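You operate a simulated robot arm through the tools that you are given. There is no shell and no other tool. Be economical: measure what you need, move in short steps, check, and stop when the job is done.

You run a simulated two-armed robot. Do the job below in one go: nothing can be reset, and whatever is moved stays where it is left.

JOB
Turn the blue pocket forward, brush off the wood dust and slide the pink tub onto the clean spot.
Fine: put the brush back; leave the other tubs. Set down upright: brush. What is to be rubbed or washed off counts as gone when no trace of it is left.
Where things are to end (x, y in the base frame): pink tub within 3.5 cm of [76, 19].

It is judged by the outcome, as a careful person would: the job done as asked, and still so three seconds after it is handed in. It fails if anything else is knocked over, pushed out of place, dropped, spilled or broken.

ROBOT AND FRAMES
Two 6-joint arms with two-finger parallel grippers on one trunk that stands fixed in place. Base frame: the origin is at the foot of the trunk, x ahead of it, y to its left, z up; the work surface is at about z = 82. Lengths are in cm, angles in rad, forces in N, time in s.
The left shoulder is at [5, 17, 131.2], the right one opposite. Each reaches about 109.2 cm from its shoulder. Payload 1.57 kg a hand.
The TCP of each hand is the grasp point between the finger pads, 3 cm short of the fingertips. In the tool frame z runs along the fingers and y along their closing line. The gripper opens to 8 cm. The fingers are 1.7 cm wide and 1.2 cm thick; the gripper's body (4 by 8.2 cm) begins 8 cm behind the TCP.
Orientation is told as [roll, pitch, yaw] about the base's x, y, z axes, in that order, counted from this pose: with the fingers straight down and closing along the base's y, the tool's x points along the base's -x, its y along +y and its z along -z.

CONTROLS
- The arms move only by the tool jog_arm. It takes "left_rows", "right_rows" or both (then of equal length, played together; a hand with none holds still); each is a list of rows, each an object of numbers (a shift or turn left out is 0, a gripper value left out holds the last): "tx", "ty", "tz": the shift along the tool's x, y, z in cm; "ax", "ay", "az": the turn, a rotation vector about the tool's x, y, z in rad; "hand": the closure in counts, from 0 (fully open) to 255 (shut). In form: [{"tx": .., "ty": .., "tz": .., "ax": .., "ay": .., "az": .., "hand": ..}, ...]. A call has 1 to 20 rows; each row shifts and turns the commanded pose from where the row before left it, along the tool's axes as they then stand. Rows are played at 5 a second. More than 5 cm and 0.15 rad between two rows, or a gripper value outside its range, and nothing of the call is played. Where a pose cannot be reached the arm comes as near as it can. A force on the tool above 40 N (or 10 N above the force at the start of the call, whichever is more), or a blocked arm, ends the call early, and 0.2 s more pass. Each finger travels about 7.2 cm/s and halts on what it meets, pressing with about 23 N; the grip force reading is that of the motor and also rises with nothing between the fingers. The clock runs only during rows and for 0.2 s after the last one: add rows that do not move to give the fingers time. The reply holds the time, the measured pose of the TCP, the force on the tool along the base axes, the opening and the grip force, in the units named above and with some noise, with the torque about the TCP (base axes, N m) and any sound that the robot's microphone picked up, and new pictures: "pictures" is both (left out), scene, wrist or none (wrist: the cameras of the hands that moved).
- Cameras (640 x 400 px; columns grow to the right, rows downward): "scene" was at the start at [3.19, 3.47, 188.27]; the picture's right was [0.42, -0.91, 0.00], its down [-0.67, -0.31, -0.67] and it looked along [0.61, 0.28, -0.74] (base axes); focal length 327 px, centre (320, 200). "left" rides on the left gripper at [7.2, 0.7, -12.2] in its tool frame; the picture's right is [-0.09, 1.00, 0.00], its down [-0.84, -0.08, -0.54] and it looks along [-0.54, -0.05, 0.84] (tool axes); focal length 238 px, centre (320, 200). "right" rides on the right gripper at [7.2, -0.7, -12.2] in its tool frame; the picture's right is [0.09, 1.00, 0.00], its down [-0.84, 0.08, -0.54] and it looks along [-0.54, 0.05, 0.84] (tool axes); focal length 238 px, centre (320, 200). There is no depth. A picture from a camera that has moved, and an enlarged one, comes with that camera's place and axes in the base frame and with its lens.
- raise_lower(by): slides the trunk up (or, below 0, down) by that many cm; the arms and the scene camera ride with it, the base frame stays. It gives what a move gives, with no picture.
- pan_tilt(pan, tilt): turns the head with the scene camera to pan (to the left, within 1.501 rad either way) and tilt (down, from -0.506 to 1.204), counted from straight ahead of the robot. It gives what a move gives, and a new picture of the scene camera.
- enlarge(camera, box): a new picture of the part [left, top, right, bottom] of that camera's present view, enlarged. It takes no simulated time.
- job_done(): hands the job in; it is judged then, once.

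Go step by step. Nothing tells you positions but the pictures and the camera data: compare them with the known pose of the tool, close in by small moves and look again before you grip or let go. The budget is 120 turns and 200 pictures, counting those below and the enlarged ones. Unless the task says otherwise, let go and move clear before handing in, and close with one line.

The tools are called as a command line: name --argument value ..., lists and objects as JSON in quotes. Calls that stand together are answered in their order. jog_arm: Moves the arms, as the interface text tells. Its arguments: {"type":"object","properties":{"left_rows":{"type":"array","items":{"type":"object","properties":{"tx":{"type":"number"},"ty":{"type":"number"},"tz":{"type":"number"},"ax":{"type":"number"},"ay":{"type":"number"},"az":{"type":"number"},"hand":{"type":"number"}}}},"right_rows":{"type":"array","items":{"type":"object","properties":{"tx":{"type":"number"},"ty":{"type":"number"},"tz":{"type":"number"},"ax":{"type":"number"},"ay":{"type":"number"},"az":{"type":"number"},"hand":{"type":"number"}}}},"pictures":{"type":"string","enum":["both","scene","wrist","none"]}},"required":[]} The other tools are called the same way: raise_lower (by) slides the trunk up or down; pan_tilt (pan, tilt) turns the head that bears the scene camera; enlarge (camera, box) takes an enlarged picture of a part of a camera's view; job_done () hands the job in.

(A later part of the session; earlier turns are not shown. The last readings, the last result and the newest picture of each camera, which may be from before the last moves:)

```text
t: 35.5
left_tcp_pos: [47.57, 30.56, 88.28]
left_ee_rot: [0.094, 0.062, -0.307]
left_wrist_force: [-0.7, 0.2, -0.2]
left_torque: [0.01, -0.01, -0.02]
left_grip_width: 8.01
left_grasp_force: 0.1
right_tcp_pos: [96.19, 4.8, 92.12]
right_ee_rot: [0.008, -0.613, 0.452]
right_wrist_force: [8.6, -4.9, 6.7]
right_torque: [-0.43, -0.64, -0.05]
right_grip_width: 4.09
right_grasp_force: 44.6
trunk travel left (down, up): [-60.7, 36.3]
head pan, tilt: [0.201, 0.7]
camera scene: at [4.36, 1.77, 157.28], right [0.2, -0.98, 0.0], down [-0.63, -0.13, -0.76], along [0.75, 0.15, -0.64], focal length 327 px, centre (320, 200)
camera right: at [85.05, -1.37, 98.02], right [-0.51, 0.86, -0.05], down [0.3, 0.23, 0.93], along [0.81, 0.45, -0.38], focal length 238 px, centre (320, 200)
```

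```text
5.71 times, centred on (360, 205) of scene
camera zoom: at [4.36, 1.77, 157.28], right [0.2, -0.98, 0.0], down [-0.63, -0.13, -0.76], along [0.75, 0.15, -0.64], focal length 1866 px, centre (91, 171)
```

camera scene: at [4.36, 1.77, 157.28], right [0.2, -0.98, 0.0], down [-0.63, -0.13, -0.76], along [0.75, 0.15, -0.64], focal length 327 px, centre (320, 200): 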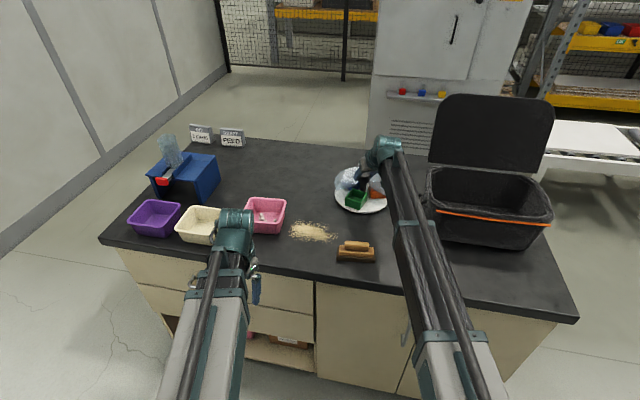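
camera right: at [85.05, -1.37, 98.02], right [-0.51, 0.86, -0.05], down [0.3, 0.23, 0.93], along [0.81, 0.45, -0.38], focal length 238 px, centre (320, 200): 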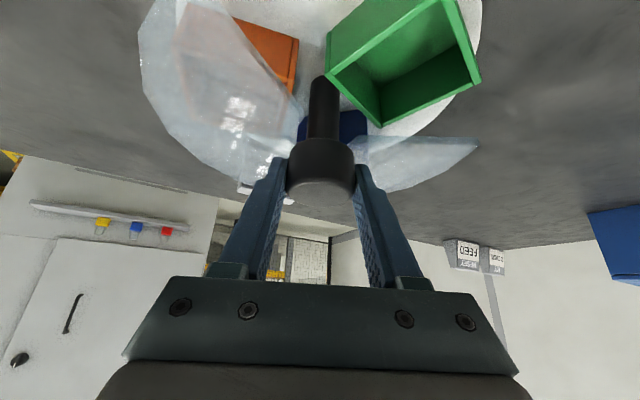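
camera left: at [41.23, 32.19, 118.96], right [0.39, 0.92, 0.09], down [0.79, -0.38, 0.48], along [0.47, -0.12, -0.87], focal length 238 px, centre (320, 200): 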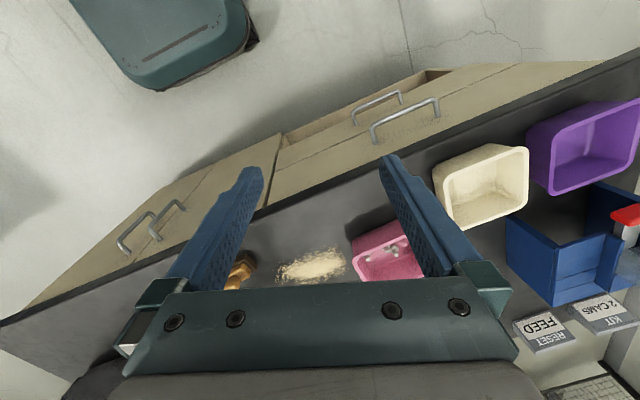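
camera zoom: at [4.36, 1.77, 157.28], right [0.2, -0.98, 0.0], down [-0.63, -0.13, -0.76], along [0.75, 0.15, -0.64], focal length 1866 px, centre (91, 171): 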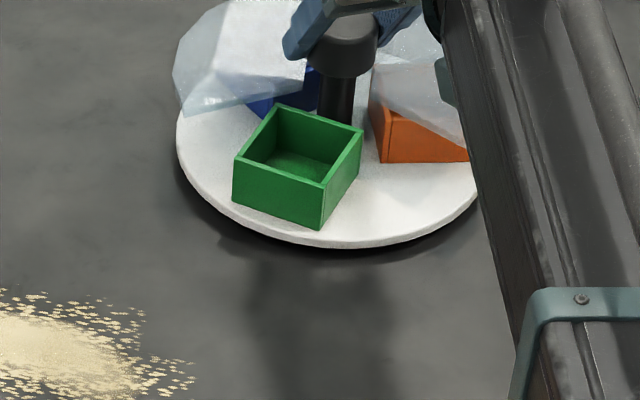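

Clockwise turns freely (one-way ratchet), so I need 240° clockwise in total. Continuing with regrips.

jog_arm --right_rows '[{"ax": 0.086, "az": 0.1225}, {"ax": 0.086, "az": 0.1225}, {"ax": 0.086, "az": 0.1225}, {"ax": 0.086, "az": 0.1225}, {"ax": 0.086, "az": 0.1225}, {"ax": 0.086, "az": 0.1225}, {"ax": 0.086, "az": 0.1225}, {}]'

```text
t: 37.3
left_tcp_pos: [47.6, 30.69, 88.23]
left_ee_rot: [0.092, 0.06, -0.307]
left_wrist_force: [-0.9, 0.0, -0.2]
left_torque: [-0.02, -0.03, 0.01]
left_grip_width: 8.0
left_grasp_force: 0.0
right_tcp_pos: [96.19, 5.28, 92.13]
right_ee_rot: [0.008, -0.61, -0.593]
right_wrist_force: [12.8, 8.5, 14.8]
right_torque: [-0.21, -0.75, -0.02]
right_grip_width: 4.11
right_grasp_force: 44.7
trunk travel left (down, up): [-60.7, 36.3]
head pan, tilt: [0.201, 0.7]
camera scene: at [4.3, 1.92, 157.29], right [0.2, -0.98, 0.0], down [-0.63, -0.13, -0.77], along [0.75, 0.15, -0.64], focal length 327 px, centre (320, 200)
camera right: at [85.24, 11.8, 98.05], right [0.49, 0.87, -0.05], down [0.35, -0.15, 0.92], along [0.8, -0.47, -0.38], focal length 238 px, centre (320, 200)
```

scene: 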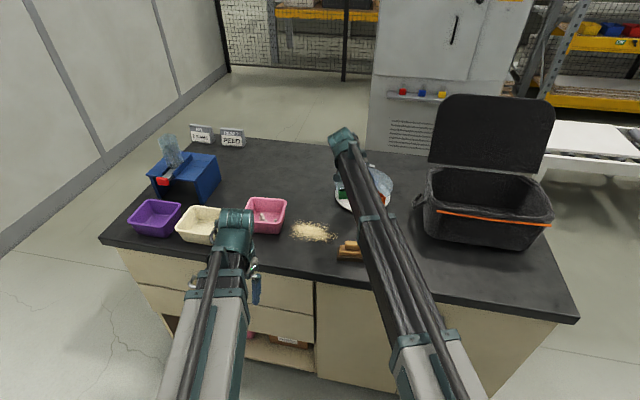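
right: 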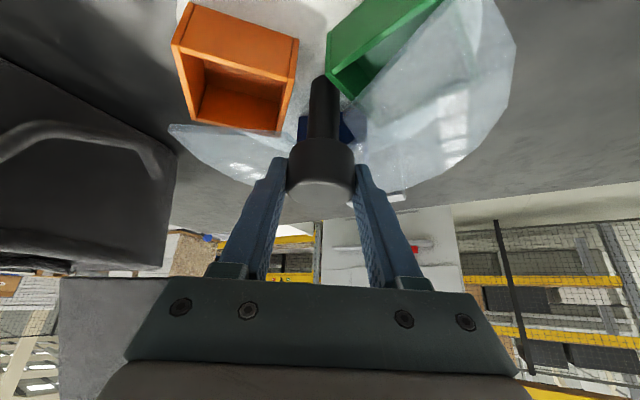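

Turned about 77° so far. Releasing, rotating the open hand back around the post, and regripping.

jog_arm --right_rows '[{"hand": 0}, {}, {}, {}]' --pictures "none"

jog_arm --right_rows '[{"ax": -0.086, "az": -0.1225}, {"ax": -0.086, "az": -0.1225}, {"ax": -0.086, "az": -0.1225}, {"ax": -0.086, "az": -0.1225}, {"ax": -0.086, "az": -0.1225}, {"ax": -0.086, "az": -0.1225}, {"ax": -0.086, "az": -0.1225}, {"ax": -0.086, "az": -0.1225}, {"ax": -0.086, "az": -0.1225}, {"ax": -0.086, "az": -0.1225}, {}]'

```text
t: 38.3
left_tcp_pos: [47.61, 30.52, 88.25]
left_ee_rot: [0.093, 0.062, -0.307]
left_wrist_force: [-0.1, 0.9, 0.0]
left_torque: [0.0, 0.01, 0.0]
left_grip_width: 7.99
left_grasp_force: 0.0
right_tcp_pos: [96.25, 5.03, 92.13]
right_ee_rot: [0.001, -0.607, -0.594]
right_wrist_force: [0.5, 0.0, 0.3]
right_torque: [-0.04, 0.02, -0.01]
right_grip_width: 7.99
right_grasp_force: 0.0
trunk travel left (down, up): [-60.7, 36.3]
head pan, tilt: [0.201, 0.7]
```

```text
t: 40.7
left_tcp_pos: [47.66, 30.5, 88.2]
left_ee_rot: [0.093, 0.06, -0.307]
left_wrist_force: [-0.3, -0.6, 0.5]
left_torque: [0.0, 0.01, 0.01]
left_grip_width: 7.98
left_grasp_force: 0.1
right_tcp_pos: [96.14, 4.92, 92.23]
right_ee_rot: [0.007, -0.613, 0.906]
right_wrist_force: [-0.3, 0.6, -0.3]
right_torque: [0.0, 0.02, -0.02]
right_grip_width: 7.99
right_grasp_force: 0.0
trunk travel left (down, up): [-60.7, 36.3]
head pan, tilt: [0.201, 0.7]
camera scene: at [4.36, 1.82, 157.28], right [0.2, -0.98, 0.0], down [-0.63, -0.13, -0.76], along [0.75, 0.15, -0.64], focal length 327 px, centre (320, 200)
camera right: at [88.88, -5.63, 98.01], right [-0.83, 0.55, -0.05], down [0.17, 0.34, 0.93], along [0.53, 0.76, -0.37], focal length 238 px, centre (320, 200)
```

scene: 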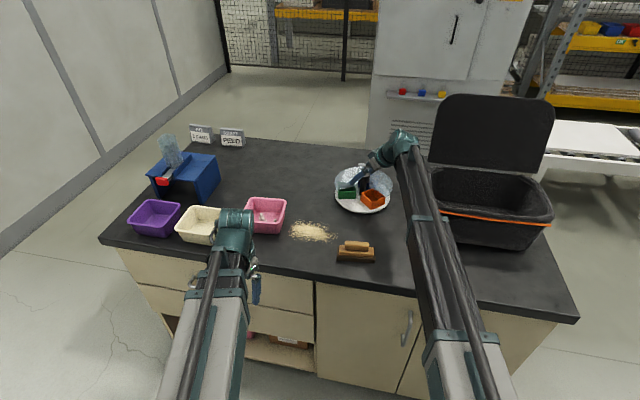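
right: 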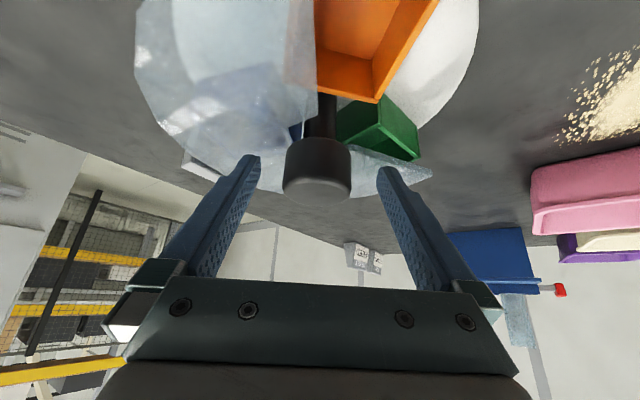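

Grip again and turn another 1.5 rad.

jog_arm --right_rows '[{"hand": 255}, {}, {}, {}, {"ax": 0.086, "az": 0.1225}, {"ax": 0.086, "az": 0.1225}, {"ax": 0.086, "az": 0.1225}, {"ax": 0.086, "az": 0.1225}, {"ax": 0.086, "az": 0.1225}, {"ax": 0.086, "az": 0.1225}, {"ax": 0.086, "az": 0.1225}, {"ax": 0.086, "az": 0.1225}, {"ax": 0.086, "az": 0.1225}, {"ax": 0.086, "az": 0.1225}, {}]' --pictures "none"

jog_arm --right_rows '[{"hand": 0}, {}, {}, {}]' --pictures "wrist"

jog_arm --right_rows '[{"ax": -0.086, "az": -0.1225}, {"ax": -0.086, "az": -0.1225}, {"ax": -0.086, "az": -0.1225}, {"ax": -0.086, "az": -0.1225}, {"ax": -0.086, "az": -0.1225}, {"ax": -0.086, "az": -0.1225}, {"ax": -0.086, "az": -0.1225}, {"ax": -0.086, "az": -0.1225}, {"ax": -0.086, "az": -0.1225}, {"ax": -0.086, "az": -0.1225}, {}]'

enlarge --camera "scene" --box '[320, 160, 400, 230]'

```text
t: 43.9
left_tcp_pos: [47.55, 30.6, 88.27]
left_ee_rot: [0.092, 0.06, -0.306]
left_wrist_force: [0.9, -0.3, 0.2]
left_torque: [0.02, -0.01, -0.01]
left_grip_width: 8.02
left_grasp_force: 0.1
right_tcp_pos: [96.24, 5.19, 92.26]
right_ee_rot: [0.006, -0.612, -0.595]
right_wrist_force: [14.9, 10.9, 16.7]
right_torque: [0.2, -0.58, 0.0]
right_grip_width: 4.14
right_grasp_force: 45.1
trunk travel left (down, up): [-60.7, 36.3]
head pan, tilt: [0.201, 0.7]
```

```text
t: 44.9
left_tcp_pos: [47.64, 30.46, 88.19]
left_ee_rot: [0.094, 0.063, -0.308]
left_wrist_force: [0.1, 0.2, 0.0]
left_torque: [-0.02, 0.02, -0.02]
left_grip_width: 8.0
left_grasp_force: 0.1
right_tcp_pos: [96.08, 4.82, 92.11]
right_ee_rot: [0.004, -0.607, -0.593]
right_wrist_force: [-0.9, 0.0, -0.8]
right_torque: [0.01, 0.02, 0.02]
right_grip_width: 8.02
right_grasp_force: 0.0
trunk travel left (down, up): [-60.7, 36.3]
head pan, tilt: [0.201, 0.7]
camera right: at [85.18, 11.55, 98.02], right [0.49, 0.87, -0.05], down [0.36, -0.15, 0.92], along [0.79, -0.47, -0.38], focal length 238 px, centre (320, 200)
```

right: 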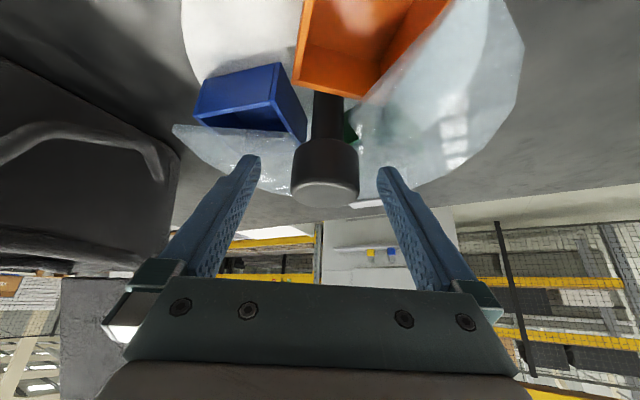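

```text
t: 47.3
left_tcp_pos: [47.64, 30.49, 88.24]
left_ee_rot: [0.093, 0.061, -0.306]
left_wrist_force: [-0.6, -0.3, 0.4]
left_torque: [0.0, 0.01, -0.01]
left_grip_width: 7.99
left_grasp_force: 0.1
right_tcp_pos: [96.16, 4.88, 92.12]
right_ee_rot: [0.007, -0.616, 0.905]
right_wrist_force: [-0.4, 1.3, 0.1]
right_torque: [0.04, 0.03, -0.03]
right_grip_width: 8.0
right_grasp_force: 0.0
trunk travel left (down, up): [-60.7, 36.3]
head pan, tilt: [0.201, 0.7]
camera scene: at [4.36, 1.82, 157.28], right [0.2, -0.98, 0.0], down [-0.63, -0.13, -0.76], along [0.75, 0.15, -0.64], focal length 327 px, centre (320, 200)
camera right: at [88.9, -5.62, 98.01], right [-0.83, 0.55, -0.05], down [0.17, 0.34, 0.93], along [0.53, 0.76, -0.37], focal length 238 px, centre (320, 200)
```

scene: 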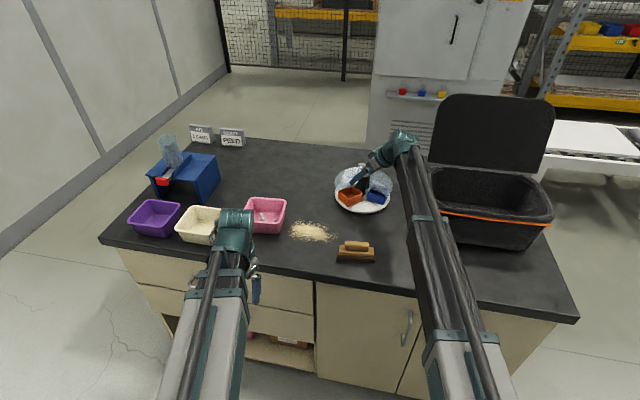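
right: 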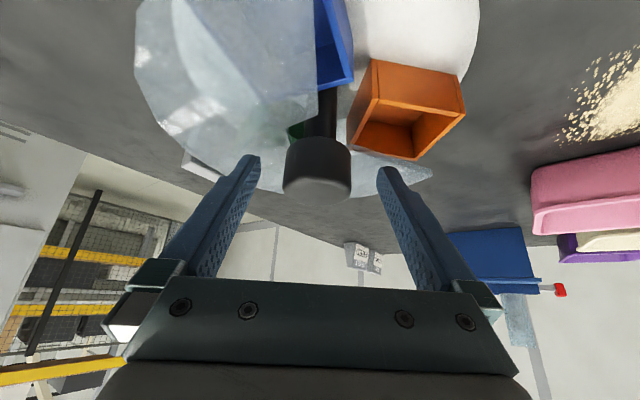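

```text
5.71 times, centred on (360, 195) of scene
camera zoom: at [4.36, 1.82, 157.28], right [0.2, -0.98, 0.0], down [-0.63, -0.13, -0.76], along [0.75, 0.15, -0.64], focal length 1866 px, centre (91, 229)
```

zoom: 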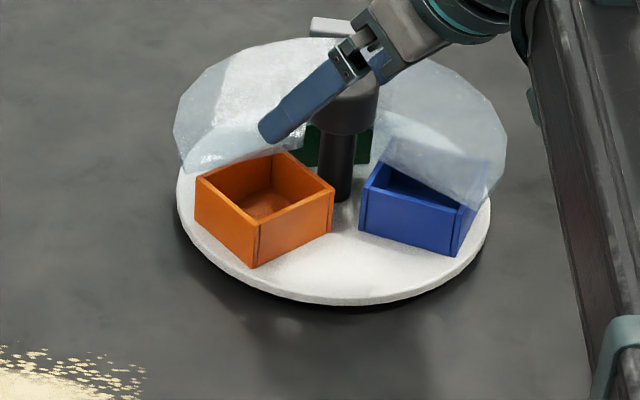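

About 77° remain. Grip and turn 1.2 rad, then measure before the last bit (no reversing).

jog_arm --right_rows '[{"hand": 255}, {}, {}, {}, {"ax": 0.086, "az": 0.1225}, {"ax": 0.086, "az": 0.1225}, {"ax": 0.086, "az": 0.1225}, {"ax": 0.086, "az": 0.1225}, {"ax": 0.086, "az": 0.1225}, {"ax": 0.086, "az": 0.1225}, {"ax": 0.086, "az": 0.1225}, {"ax": 0.086, "az": 0.1225}, {}]'

enlarge --camera "scene" --box '[320, 160, 400, 230]'

```text
t: 50.1
left_tcp_pos: [47.53, 30.57, 88.3]
left_ee_rot: [0.093, 0.059, -0.307]
left_wrist_force: [0.3, 0.6, 0.6]
left_torque: [0.01, 0.0, -0.03]
left_grip_width: 8.0
left_grasp_force: 0.0
right_tcp_pos: [96.31, 5.1, 92.19]
right_ee_rot: [0.008, -0.614, -0.293]
right_wrist_force: [18.5, 5.6, 16.1]
right_torque: [-0.61, -0.87, -0.01]
right_grip_width: 4.11
right_grasp_force: 45.3
trunk travel left (down, up): [-60.7, 36.3]
head pan, tilt: [0.201, 0.7]
camera scene: at [4.33, 1.9, 157.29], right [0.2, -0.98, 0.0], down [-0.63, -0.13, -0.76], along [0.75, 0.15, -0.64], focal length 327 px, centre (320, 200)
camera right: at [83.78, 8.15, 98.04], right [0.21, 0.98, -0.05], down [0.38, -0.04, 0.93], along [0.9, -0.21, -0.38], focal length 238 px, centre (320, 200)
```

scene: 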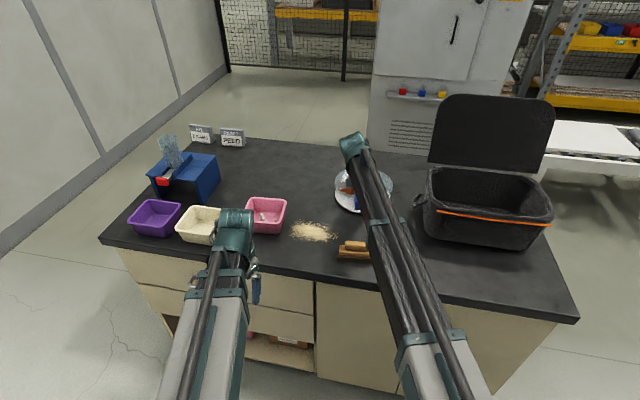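
right: 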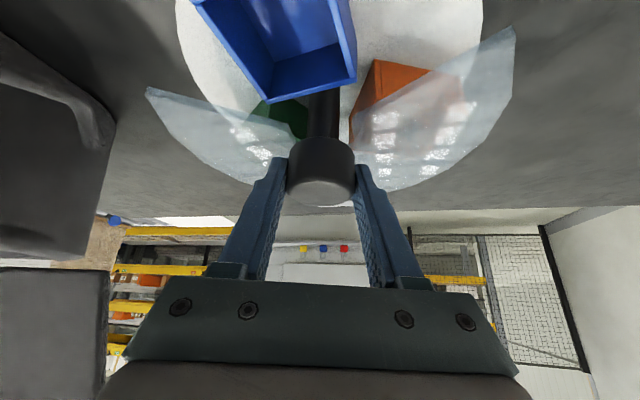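

```text
5.71 times, centred on (360, 195) of scene
camera zoom: at [4.33, 1.9, 157.29], right [0.2, -0.98, 0.0], down [-0.63, -0.13, -0.76], along [0.75, 0.15, -0.64], focal length 1866 px, centre (91, 229)
```

zoom: 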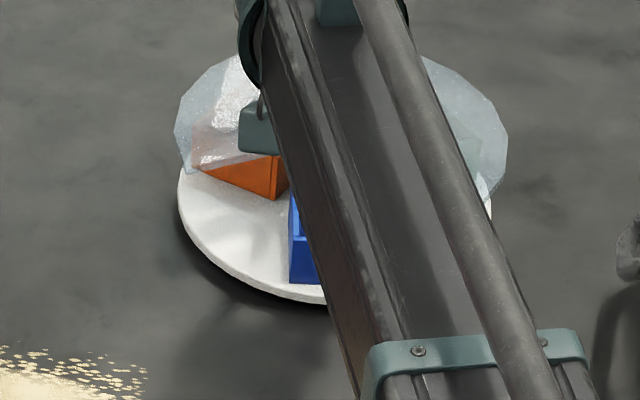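

Blue is nearly at the reference pose green had; a further ~0.13 rad remains. Turning 0.12 and comparing.

jog_arm --right_rows '[{"ax": 0.0344, "az": 0.049}, {"ax": 0.0344, "az": 0.049}, {}]' --pictures "none"

jog_arm --right_rows '[{"hand": 0}, {}, {}, {"ax": -0.0688, "az": -0.098}, {}]' --pictures "wrist"

```text
t: 50.9
left_tcp_pos: [47.43, 30.52, 88.26]
left_ee_rot: [0.094, 0.059, -0.308]
left_wrist_force: [-0.2, 0.0, 0.3]
left_torque: [-0.03, -0.01, 0.0]
left_grip_width: 8.03
left_grasp_force: 0.2
right_tcp_pos: [96.34, 5.06, 92.25]
right_ee_rot: [0.008, -0.612, -0.414]
right_wrist_force: [18.1, 7.2, 18.6]
right_torque: [-0.13, -0.9, 0.0]
right_grip_width: 4.11
right_grasp_force: 45.1
trunk travel left (down, up): [-60.7, 36.3]
head pan, tilt: [0.201, 0.7]
```

```text
t: 52.1
left_tcp_pos: [47.54, 30.56, 88.27]
left_ee_rot: [0.092, 0.062, -0.306]
left_wrist_force: [0.8, -0.9, 0.7]
left_torque: [0.0, -0.01, 0.0]
left_grip_width: 8.02
left_grasp_force: 0.0
right_tcp_pos: [96.05, 4.77, 92.03]
right_ee_rot: [0.005, -0.608, -0.296]
right_wrist_force: [0.3, -0.2, -0.4]
right_torque: [0.0, -0.03, 0.01]
right_grip_width: 7.99
right_grasp_force: 0.0
trunk travel left (down, up): [-60.7, 36.3]
head pan, tilt: [0.201, 0.7]
camera right: at [83.73, 8.0, 98.02], right [0.21, 0.98, -0.05], down [0.38, -0.04, 0.92], along [0.9, -0.22, -0.38], focal length 238 px, centre (320, 200)
```

right: 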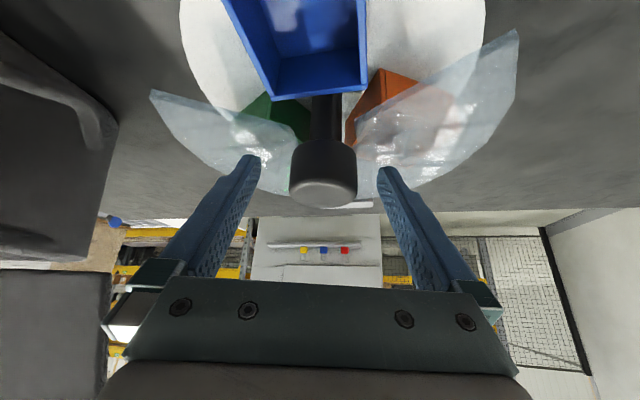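

Blue now matches closely. I'll lift clear to the same viewpoint used before to compare angle with the original green index.

raise_lower --by 8.5

jog_arm --right_rows '[{"ax": -0.086, "az": -0.1225}, {"ax": -0.086, "az": -0.1225}, {"ax": -0.086, "az": -0.1225}, {"ax": -0.086, "az": -0.1225}, {"ax": -0.086, "az": -0.1225}, {"ax": -0.086, "az": -0.1225}, {"ax": -0.086, "az": -0.1225}, {}]' --pictures "none"

enlarge --camera "scene" --box '[320, 170, 400, 240]'

enlarge --camera "right" --box '[180, 0, 460, 150]'

```text
t: 53.3
left_tcp_pos: [47.56, 30.47, 96.78]
left_ee_rot: [0.092, 0.06, -0.308]
left_wrist_force: [0.6, -0.3, 0.0]
left_torque: [-0.01, 0.03, 0.0]
left_grip_width: 8.0
left_grasp_force: 0.0
right_tcp_pos: [96.28, 5.06, 100.59]
right_ee_rot: [0.006, -0.608, -0.295]
right_wrist_force: [-0.9, -0.5, -0.3]
right_torque: [0.02, 0.0, -0.03]
right_grip_width: 8.01
right_grasp_force: 0.1
trunk travel left (down, up): [-69.2, 27.8]
head pan, tilt: [0.201, 0.7]
```

```text
t: 55.1
left_tcp_pos: [47.58, 30.46, 96.64]
left_ee_rot: [0.092, 0.061, -0.308]
left_wrist_force: [0.0, -0.2, -0.7]
left_torque: [0.03, -0.02, -0.01]
left_grip_width: 8.0
left_grasp_force: 0.1
right_tcp_pos: [96.14, 4.91, 100.63]
right_ee_rot: [0.007, -0.615, 0.755]
right_wrist_force: [-0.9, 0.0, 0.0]
right_torque: [0.0, 0.02, 0.04]
right_grip_width: 8.01
right_grasp_force: 0.1
trunk travel left (down, up): [-69.2, 27.8]
head pan, tilt: [0.201, 0.7]
```

```text
5.71 times, centred on (360, 205) of scene
camera zoom: at [4.36, 1.83, 165.78], right [0.2, -0.98, 0.0], down [-0.63, -0.13, -0.76], along [0.75, 0.15, -0.64], focal length 1866 px, centre (91, 171)
```

zoom: 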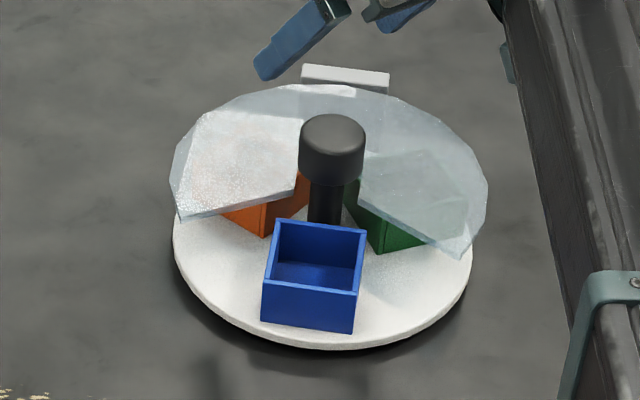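

```text
2.29 times, centred on (320, 75) of right
camera zoom: at [87.35, -4.38, 106.52], right [-0.74, 0.67, -0.05], down [0.22, 0.31, 0.93], along [0.64, 0.67, -0.38], focal length 545 px, centre (320, 486)
```

zoom: 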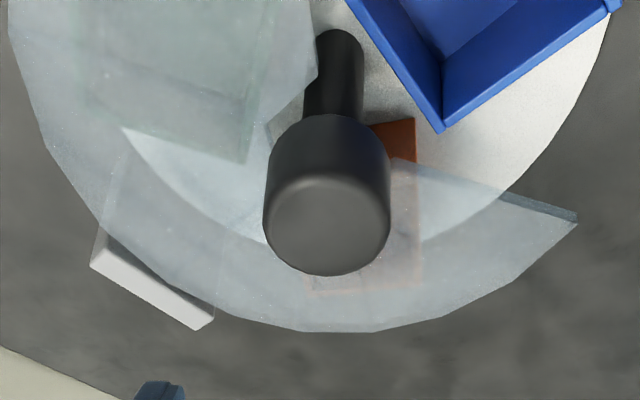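

Blue is forward, matching the index to within a degree or two. Next I bring the right hand over the brush, vertical with the fingers closing along x.

jog_arm --right_rows '[{"tx": 2.81, "tz": -1.98, "ty": 3.08}, {"tx": 2.81, "tz": -1.98, "ty": 3.08}, {"tx": 2.81, "tz": -1.98, "ty": 3.08}, {"tx": 2.81, "tz": -1.98, "ty": 3.08}, {"tx": 2.81, "tz": -1.98, "ty": 3.08}, {"tx": 2.81, "tz": -1.98, "ty": 3.08}, {"ay": 0.15}, {"ay": 0.15}, {"ay": 0.15}, {"ay": 0.15}, {"ay": 0.015}, {"az": -0.136}, {"az": -0.136}, {"az": -0.136}, {"az": -0.136}, {"az": -0.136}, {"az": -0.136}, {}]'

```text
t: 58.9
left_tcp_pos: [47.67, 30.54, 96.84]
left_ee_rot: [0.092, 0.061, -0.308]
left_wrist_force: [-1.0, 0.6, -0.1]
left_torque: [0.01, 0.0, 0.03]
left_grip_width: 8.02
left_grasp_force: 0.0
right_tcp_pos: [68.5, 4.28, 96.69]
right_ee_rot: [0.004, -0.002, 1.574]
right_wrist_force: [0.7, -0.1, 0.1]
right_torque: [-0.01, 0.01, 0.03]
right_grip_width: 8.0
right_grasp_force: 0.1
right hand out of reach, approached as far as the arm can: row 7, 8, 9, 11
trunk travel left (down, up): [-69.2, 27.8]
head pan, tilt: [0.201, 0.7]
camera scene: at [4.36, 1.83, 165.78], right [0.2, -0.98, 0.0], down [-0.63, -0.13, -0.76], along [0.75, 0.15, -0.64], focal length 327 px, centre (320, 200)
camera right: at [69.32, -2.94, 108.84], right [-1.0, -0.1, 0.0], down [-0.08, 0.83, 0.55], along [-0.06, 0.54, -0.84], focal length 238 px, centre (320, 200)
```

scene: 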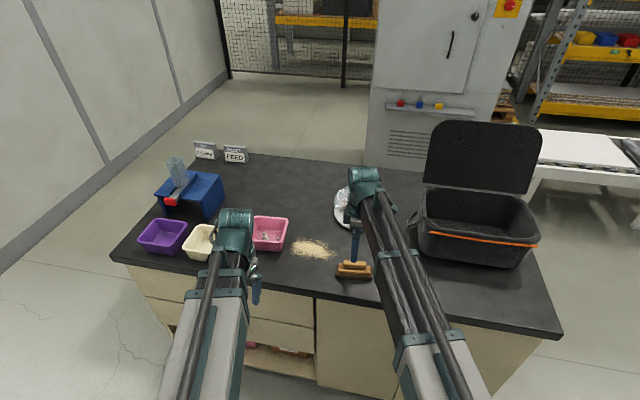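
right: 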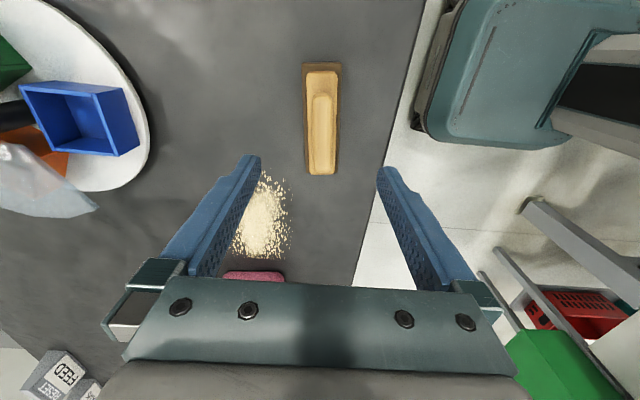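

Brush lies centered near (68.3, 3.8). I'll zoom in to gauge its height and shape.

enlarge --camera "scene" --box '[310, 235, 400, 300]'

enlarge --camera "right" --box '[240, 40, 400, 200]'

```text
6.15 times, centred on (355, 268) of scene
camera zoom: at [4.36, 1.83, 165.78], right [0.2, -0.98, 0.0], down [-0.63, -0.13, -0.76], along [0.75, 0.15, -0.64], focal length 2010 px, centre (105, -215)
```

zoom: 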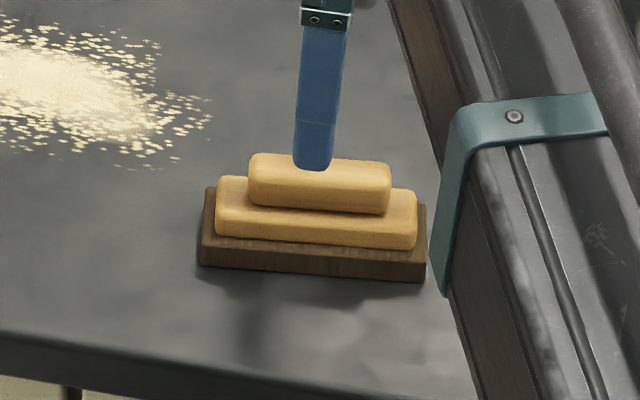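

```text
2.50 times, centred on (320, 120) of right
camera zoom: at [69.32, -2.94, 108.84], right [-1.0, -0.1, 0.0], down [-0.08, 0.83, 0.55], along [-0.06, 0.54, -0.84], focal length 596 px, centre (320, 400)
```

zoom: 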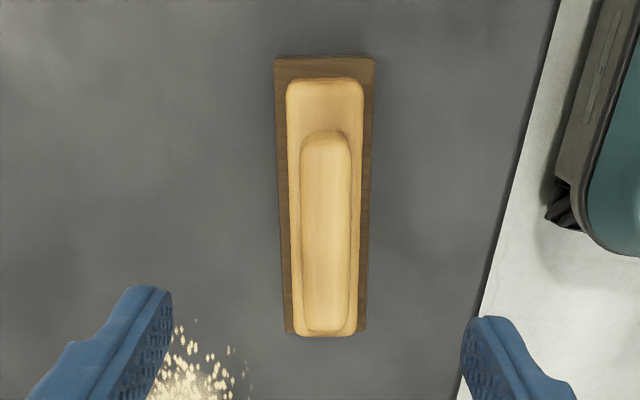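

The brush has bristles at the bottom, a wood block, and a handle, top near z 87.5. I'll align and lower to grip it.

jog_arm --right_rows '[{"tx": 0.45, "ty": 0.15}, {}]' --pictures "none"

raise_lower --by -7.5

enlarge --camera "scene" --box '[310, 210, 410, 280]'

enlarge --camera "right" --box '[220, 40, 420, 200]'

```text
t: 59.5
left_tcp_pos: [47.69, 30.57, 96.69]
left_ee_rot: [0.093, 0.061, -0.308]
left_wrist_force: [-0.3, -0.1, -0.1]
left_torque: [0.0, -0.01, 0.0]
left_grip_width: 8.0
left_grasp_force: 0.0
right_tcp_pos: [68.34, 3.89, 96.68]
right_ee_rot: [0.005, -0.003, 1.572]
right_wrist_force: [0.1, 0.4, 0.4]
right_torque: [-0.02, 0.01, 0.0]
right_grip_width: 8.01
right_grasp_force: 0.1
trunk travel left (down, up): [-69.2, 27.8]
head pan, tilt: [0.201, 0.7]
```

```text
t: 60.6
left_tcp_pos: [47.64, 30.58, 89.31]
left_ee_rot: [0.093, 0.058, -0.307]
left_wrist_force: [-0.2, -0.4, -0.1]
left_torque: [0.0, -0.01, -0.01]
left_grip_width: 7.99
left_grasp_force: 0.0
right_tcp_pos: [68.29, 3.76, 89.16]
right_ee_rot: [0.006, -0.002, 1.572]
right_wrist_force: [0.4, 1.1, 0.4]
right_torque: [0.0, -0.02, 0.01]
right_grip_width: 8.01
right_grasp_force: 0.0
trunk travel left (down, up): [-61.7, 35.3]
head pan, tilt: [0.201, 0.7]
```

```text
5.71 times, centred on (360, 245) of scene
camera zoom: at [4.34, 1.82, 158.28], right [0.2, -0.98, 0.0], down [-0.63, -0.13, -0.77], along [0.75, 0.15, -0.64], focal length 1866 px, centre (91, -57)
```

zoom: 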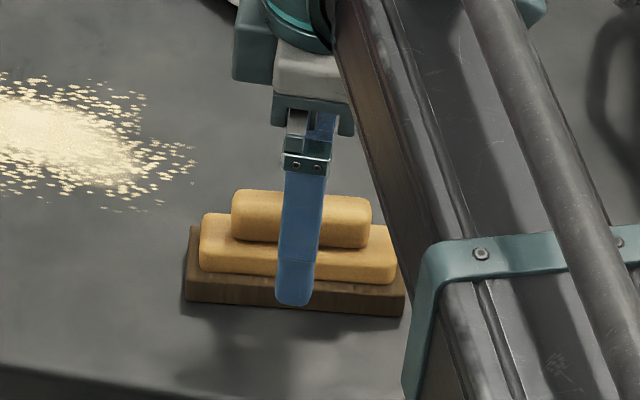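

```text
2.50 times, centred on (320, 120) of right
camera zoom: at [69.15, -3.41, 101.35], right [-1.0, -0.09, 0.0], down [-0.08, 0.83, 0.55], along [-0.05, 0.54, -0.84], focal length 596 px, centre (320, 400)
```

zoom: 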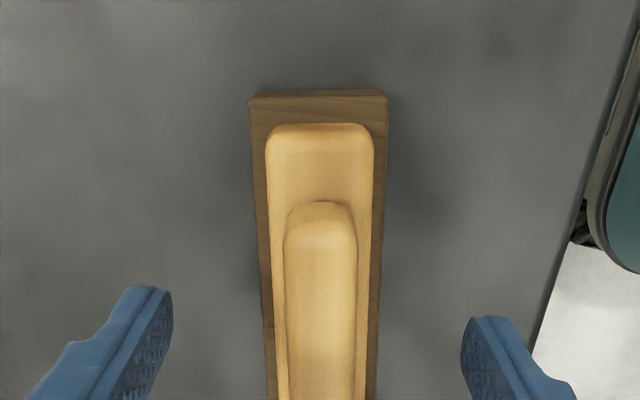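

Aligned. Lower 2.1 cm more and close.

raise_lower --by -2.1

jog_arm --right_rows '[{"hand": 255}, {}, {}, {}, {}]' --pictures "wrist"

enlarge --camera "scene" --box '[310, 210, 410, 280]'

```text
t: 61.3
left_tcp_pos: [47.62, 30.61, 87.12]
left_ee_rot: [0.093, 0.059, -0.307]
left_wrist_force: [-1.3, 0.6, -0.3]
left_torque: [0.0, 0.03, 0.0]
left_grip_width: 8.02
left_grasp_force: 0.1
right_tcp_pos: [68.31, 3.76, 87.05]
right_ee_rot: [0.005, -0.005, 1.572]
right_wrist_force: [-0.2, -0.1, 0.4]
right_torque: [0.03, 0.01, -0.04]
right_grip_width: 7.98
right_grasp_force: 0.0
trunk travel left (down, up): [-59.6, 37.4]
head pan, tilt: [0.201, 0.7]
```

```text
t: 62.5
left_tcp_pos: [47.59, 30.5, 87.14]
left_ee_rot: [0.092, 0.06, -0.306]
left_wrist_force: [0.4, 0.1, -0.2]
left_torque: [0.01, 0.0, 0.03]
left_grip_width: 8.0
left_grasp_force: 0.1
right_tcp_pos: [68.31, 3.77, 87.01]
right_ee_rot: [0.006, -0.003, 1.573]
right_wrist_force: [-0.1, 0.8, 2.1]
right_torque: [-0.02, -0.06, 0.07]
right_grip_width: 2.75
right_grasp_force: 23.0
trunk travel left (down, up): [-59.6, 37.4]
head pan, tilt: [0.201, 0.7]
camera right: at [69.16, -3.41, 99.25], right [-1.0, -0.09, 0.0], down [-0.08, 0.83, 0.55], along [-0.05, 0.54, -0.84], focal length 238 px, centre (320, 200)
```

right: 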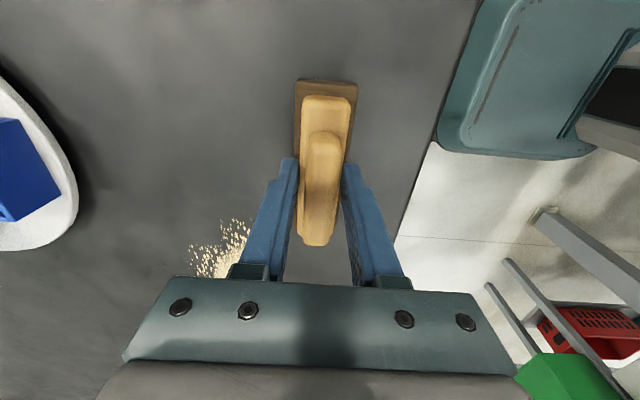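

```text
5.71 times, centred on (360, 245) of scene
camera zoom: at [4.35, 1.83, 156.18], right [0.2, -0.98, 0.0], down [-0.63, -0.13, -0.76], along [0.75, 0.15, -0.64], focal length 1866 px, centre (91, -57)
```

zoom: 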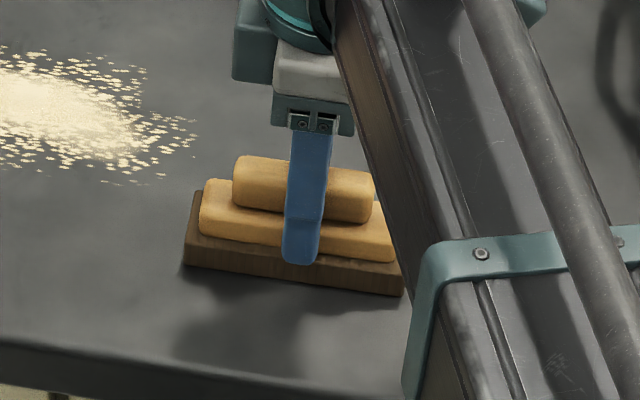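

Brush gripped (original pose 68.31, 3.77, 87.0, yaw 1.572). Lift and carry to the far side of the dust's near half.

raise_lower --by 2.5

jog_arm --right_rows '[{"ty": -2.9, "tx": -2.34}, {"ty": -2.9, "tx": -2.34}, {"ty": -2.9, "tx": -2.34}, {"ty": -2.9, "tx": -2.34}, {"ty": -2.9, "tx": -2.34}, {}]'

```text
t: 63.2
left_tcp_pos: [47.59, 30.54, 89.71]
left_ee_rot: [0.093, 0.062, -0.308]
left_wrist_force: [-0.4, -0.7, 0.9]
left_torque: [0.0, 0.01, 0.02]
left_grip_width: 8.02
left_grasp_force: 0.1
right_tcp_pos: [68.23, 3.72, 89.49]
right_ee_rot: [0.005, -0.004, 1.573]
right_wrist_force: [-0.3, 0.8, -1.5]
right_torque: [-0.02, -0.02, -0.02]
right_grip_width: 2.74
right_grasp_force: 22.7
trunk travel left (down, up): [-62.1, 34.9]
head pan, tilt: [0.201, 0.7]
```

```text
t: 64.6
left_tcp_pos: [47.63, 30.56, 89.6]
left_ee_rot: [0.092, 0.061, -0.305]
left_wrist_force: [-0.9, 0.2, -0.6]
left_torque: [-0.01, -0.01, 0.0]
left_grip_width: 7.99
left_grasp_force: 0.1
right_tcp_pos: [82.89, 15.41, 89.53]
right_ee_rot: [0.004, -0.003, 1.573]
right_wrist_force: [-0.3, 0.9, -1.4]
right_torque: [0.03, 0.01, -0.01]
right_grip_width: 2.7
right_grasp_force: 22.9
trunk travel left (down, up): [-62.1, 34.9]
head pan, tilt: [0.201, 0.7]
camera scene: at [4.37, 1.84, 158.68], right [0.2, -0.98, 0.0], down [-0.63, -0.13, -0.76], along [0.75, 0.15, -0.64], focal length 327 px, centre (320, 200)
camera right: at [83.77, 8.33, 101.73], right [-1.0, -0.09, 0.0], down [-0.08, 0.83, 0.55], along [-0.05, 0.54, -0.84], focal length 238 px, centre (320, 200)
```

scene: 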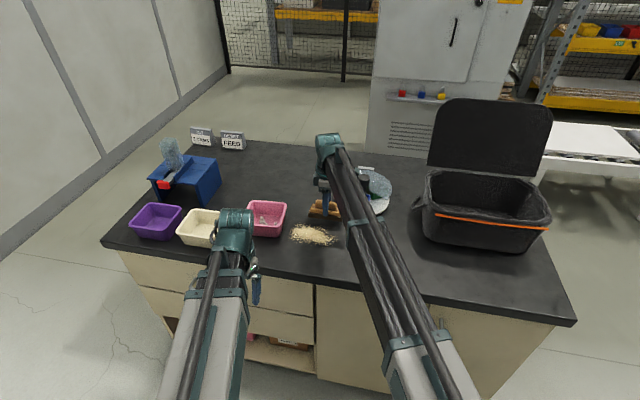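
right: 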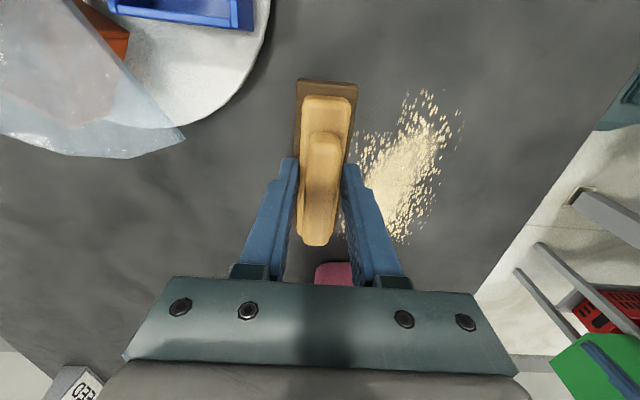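

Lower to the bench and stroke toward the front.

raise_lower --by -2.6

jog_arm --right_rows '[{"ty": 1.5}, {"ty": 1.5}, {"ty": 1.5}, {"ty": 1.5}, {"ty": 1.5}, {"ty": 1.5}, {"ty": 1.5}, {"ty": 1.5}, {"ty": 1.5}, {}]'

```text
t: 65.3
left_tcp_pos: [47.53, 30.6, 87.12]
left_ee_rot: [0.092, 0.059, -0.307]
left_wrist_force: [-0.1, -0.5, 0.2]
left_torque: [-0.02, 0.0, 0.0]
left_grip_width: 7.99
left_grasp_force: 0.1
right_tcp_pos: [82.92, 15.45, 86.96]
right_ee_rot: [0.006, -0.002, 1.572]
right_wrist_force: [-0.3, -0.6, 4.4]
right_torque: [0.07, -0.08, 0.01]
right_grip_width: 2.74
right_grasp_force: 22.9
trunk travel left (down, up): [-59.5, 37.5]
head pan, tilt: [0.201, 0.7]
```

```text
t: 67.5
left_tcp_pos: [47.53, 30.46, 87.07]
left_ee_rot: [0.091, 0.059, -0.306]
left_wrist_force: [-1.3, 0.1, -0.1]
left_torque: [0.02, -0.01, -0.01]
left_grip_width: 8.0
left_grasp_force: 0.0
right_tcp_pos: [69.46, 15.44, 86.89]
right_ee_rot: [0.004, -0.004, 1.573]
right_wrist_force: [-0.8, -1.3, 4.7]
right_torque: [0.04, -0.03, 0.04]
right_grip_width: 2.74
right_grasp_force: 23.8
trunk travel left (down, up): [-59.5, 37.5]
head pan, tilt: [0.201, 0.7]
camera scene: at [4.31, 1.81, 156.08], right [0.2, -0.98, 0.0], down [-0.63, -0.13, -0.77], along [0.75, 0.15, -0.64], focal length 327 px, centre (320, 200)
camera right: at [70.19, 8.26, 99.17], right [-1.0, -0.09, 0.0], down [-0.08, 0.83, 0.55], along [-0.05, 0.54, -0.84], focal length 238 px, centre (320, 200)
```

scene: 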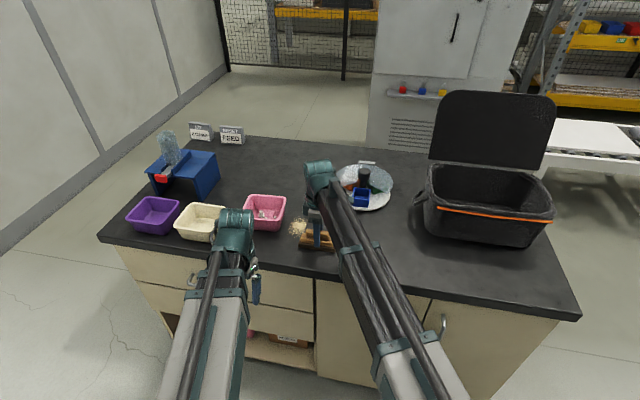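
right: 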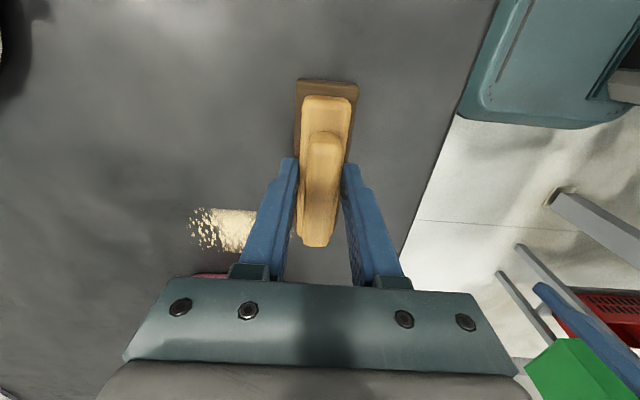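

The brushed strip is clean. Shift left 6.9 cm and stroke back over the rest.

jog_arm --right_rows '[{"tx": -1.75}, {"tx": -1.75}, {"tx": -1.75}, {"tx": -1.65}, {"ty": -1.5}, {"ty": -1.5}, {"ty": -1.5}, {"ty": -1.5}, {"ty": -1.5}, {"ty": -1.5}, {"ty": -1.5}, {"ty": -1.5}, {}]'

```text
t: 70.3
left_tcp_pos: [47.46, 30.52, 87.05]
left_ee_rot: [0.094, 0.06, -0.307]
left_wrist_force: [-0.2, -0.4, -0.5]
left_torque: [-0.01, 0.02, -0.01]
left_grip_width: 8.0
left_grasp_force: 0.1
right_tcp_pos: [81.49, 22.31, 86.9]
right_ee_rot: [0.004, -0.003, 1.573]
right_wrist_force: [-0.1, 0.7, 3.4]
right_torque: [-0.04, -0.08, 0.01]
right_grip_width: 2.73
right_grasp_force: 23.0
trunk travel left (down, up): [-59.5, 37.5]
head pan, tilt: [0.201, 0.7]
camera scene: at [4.32, 1.83, 156.08], right [0.2, -0.98, 0.0], down [-0.63, -0.13, -0.77], along [0.75, 0.15, -0.64], focal length 327 px, centre (320, 200)
camera right: at [82.3, 15.1, 99.16], right [-1.0, -0.09, 0.0], down [-0.08, 0.83, 0.55], along [-0.05, 0.54, -0.84], focal length 238 px, centre (320, 200)
```

scene: 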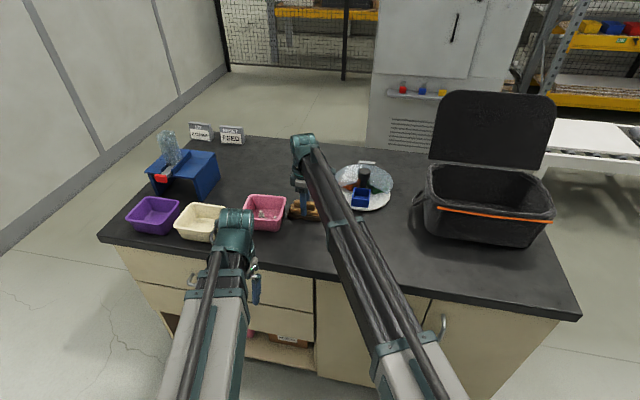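
right: 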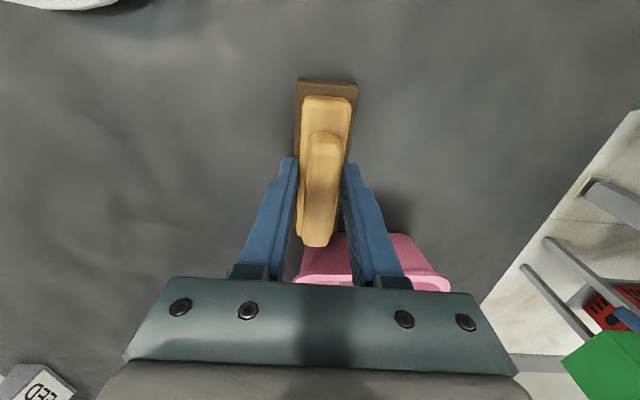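

Looks clean. Lift, carry the brush back above its place and inspect the spot.

raise_lower --by 2.6

jog_arm --right_rows '[{"ty": 2.197, "tx": 3.09}, {"ty": 2.197, "tx": 3.09}, {"ty": 2.197, "tx": 3.09}, {"ty": 2.197, "tx": 3.09}, {"ty": 2.197, "tx": 3.09}, {"ty": 2.197, "tx": 3.09}, {}]' --pictures "wrist"

enlarge --camera "scene" --box '[230, 170, 370, 260]'

```text
t: 71.0
left_tcp_pos: [47.59, 30.54, 89.78]
left_ee_rot: [0.095, 0.062, -0.307]
left_wrist_force: [-0.4, 0.3, 0.2]
left_torque: [0.0, -0.04, 0.0]
left_grip_width: 7.97
left_grasp_force: 0.1
right_tcp_pos: [81.55, 22.25, 89.47]
right_ee_rot: [0.005, -0.004, 1.573]
right_wrist_force: [-0.2, -0.4, -0.2]
right_torque: [0.01, -0.01, 0.02]
right_grip_width: 2.75
right_grasp_force: 23.5
trunk travel left (down, up): [-62.1, 34.9]
head pan, tilt: [0.201, 0.7]
```

```text
t: 72.6
left_tcp_pos: [47.63, 30.53, 89.54]
left_ee_rot: [0.093, 0.06, -0.308]
left_wrist_force: [-0.1, -0.2, -0.1]
left_torque: [-0.03, -0.06, 0.0]
left_grip_width: 8.01
left_grasp_force: 0.0
right_tcp_pos: [68.41, 3.5, 89.66]
right_ee_rot: [0.004, -0.003, 1.572]
right_wrist_force: [-0.6, -0.1, -2.5]
right_torque: [-0.01, 0.02, -0.03]
right_grip_width: 2.74
right_grasp_force: 23.2
trunk travel left (down, up): [-62.1, 34.9]
head pan, tilt: [0.201, 0.7]
camera right: at [69.19, -3.64, 101.74], right [-1.0, -0.09, 0.0], down [-0.08, 0.83, 0.55], along [-0.05, 0.54, -0.84], focal length 238 px, centre (320, 200)
```

right: 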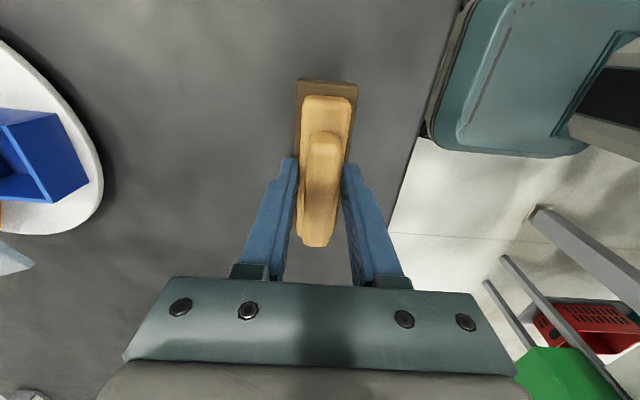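

```text
4.44 times, centred on (300, 215) of scene
camera zoom: at [4.37, 1.82, 158.67], right [0.2, -0.98, 0.0], down [-0.63, -0.13, -0.76], along [0.75, 0.15, -0.64], focal length 1452 px, centre (409, 133)
```

zoom: 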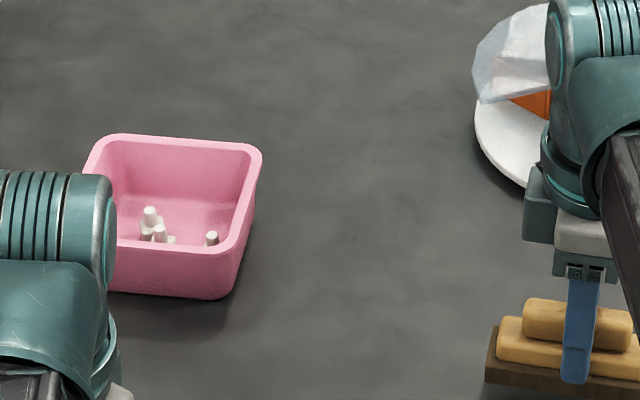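

The spot is spotless. Set the brush down and release.

jog_arm --right_rows '[{"tx": -0.2, "ty": 0.05}, {}]' --pictures "none"

raise_lower --by -2.5

jog_arm --right_rows '[{"hand": 0}, {}, {}, {}, {}]' --pictures "wrist"

raise_lower --by 12

enlarge --camera "right" --box '[160, 0, 480, 200]'

```text
t: 73.2
left_tcp_pos: [47.59, 30.55, 89.61]
left_ee_rot: [0.093, 0.061, -0.308]
left_wrist_force: [-0.5, -1.2, 0.2]
left_torque: [-0.02, 0.0, -0.01]
left_grip_width: 8.0
left_grasp_force: 0.1
right_tcp_pos: [68.31, 3.71, 89.56]
right_ee_rot: [0.005, -0.004, 1.572]
right_wrist_force: [0.4, -0.2, -2.3]
right_torque: [0.01, -0.02, -0.02]
right_grip_width: 2.73
right_grasp_force: 23.0
trunk travel left (down, up): [-62.1, 34.9]
head pan, tilt: [0.201, 0.7]
```

```text
t: 74.0
left_tcp_pos: [47.61, 30.51, 87.12]
left_ee_rot: [0.093, 0.062, -0.306]
left_wrist_force: [0.7, 0.0, 0.3]
left_torque: [0.0, 0.0, -0.03]
left_grip_width: 8.01
left_grasp_force: 0.1
right_tcp_pos: [68.33, 3.78, 87.0]
right_ee_rot: [0.004, -0.002, 1.572]
right_wrist_force: [0.4, 0.2, 0.1]
right_torque: [0.01, 0.0, 0.01]
right_grip_width: 2.75
right_grasp_force: 23.3
trunk travel left (down, up): [-59.6, 37.4]
head pan, tilt: [0.201, 0.7]
```

```text
t: 75.2
left_tcp_pos: [47.58, 30.54, 87.22]
left_ee_rot: [0.091, 0.06, -0.306]
left_wrist_force: [1.1, -0.4, -0.3]
left_torque: [0.02, 0.0, -0.04]
left_grip_width: 8.02
left_grasp_force: 0.0
right_tcp_pos: [68.34, 3.69, 87.04]
right_ee_rot: [0.006, -0.003, 1.572]
right_wrist_force: [0.4, 0.0, 0.0]
right_torque: [-0.01, 0.01, 0.0]
right_grip_width: 8.01
right_grasp_force: 0.0
trunk travel left (down, up): [-59.6, 37.4]
head pan, tilt: [0.201, 0.7]
camera right: at [69.08, -3.37, 99.24], right [-1.0, -0.09, 0.0], down [-0.08, 0.83, 0.55], along [-0.05, 0.54, -0.84], focal length 238 px, centre (320, 200)
```

right: 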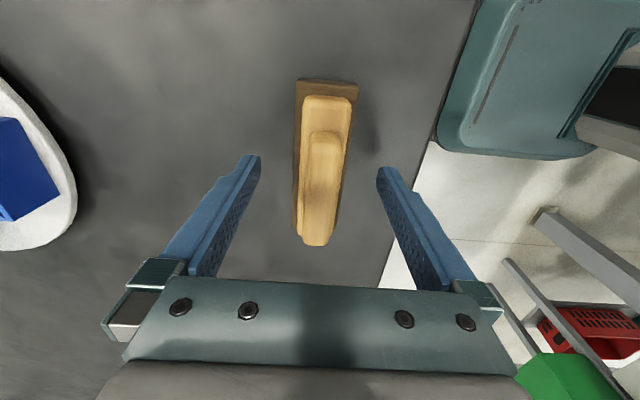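

```text
t: 76.7
left_tcp_pos: [47.54, 30.53, 99.28]
left_ee_rot: [0.092, 0.062, -0.308]
left_wrist_force: [-0.3, 0.3, -0.2]
left_torque: [-0.01, 0.0, -0.01]
left_grip_width: 7.99
left_grasp_force: 0.1
right_tcp_pos: [68.29, 3.88, 99.04]
right_ee_rot: [0.004, -0.004, 1.574]
right_wrist_force: [-0.6, 0.7, 0.4]
right_torque: [0.02, -0.03, 0.0]
right_grip_width: 8.0
right_grasp_force: 0.1
trunk travel left (down, up): [-71.6, 25.4]
head pan, tilt: [0.201, 0.7]
```

```text
2.00 times, centred on (320, 100) of right
camera zoom: at [69.09, -3.37, 111.23], right [-1.0, -0.09, 0.0], down [-0.08, 0.83, 0.55], along [-0.05, 0.54, -0.84], focal length 477 px, centre (320, 400)
```

zoom: 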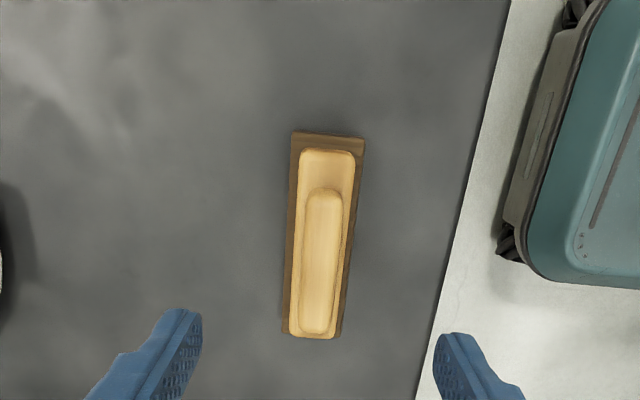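

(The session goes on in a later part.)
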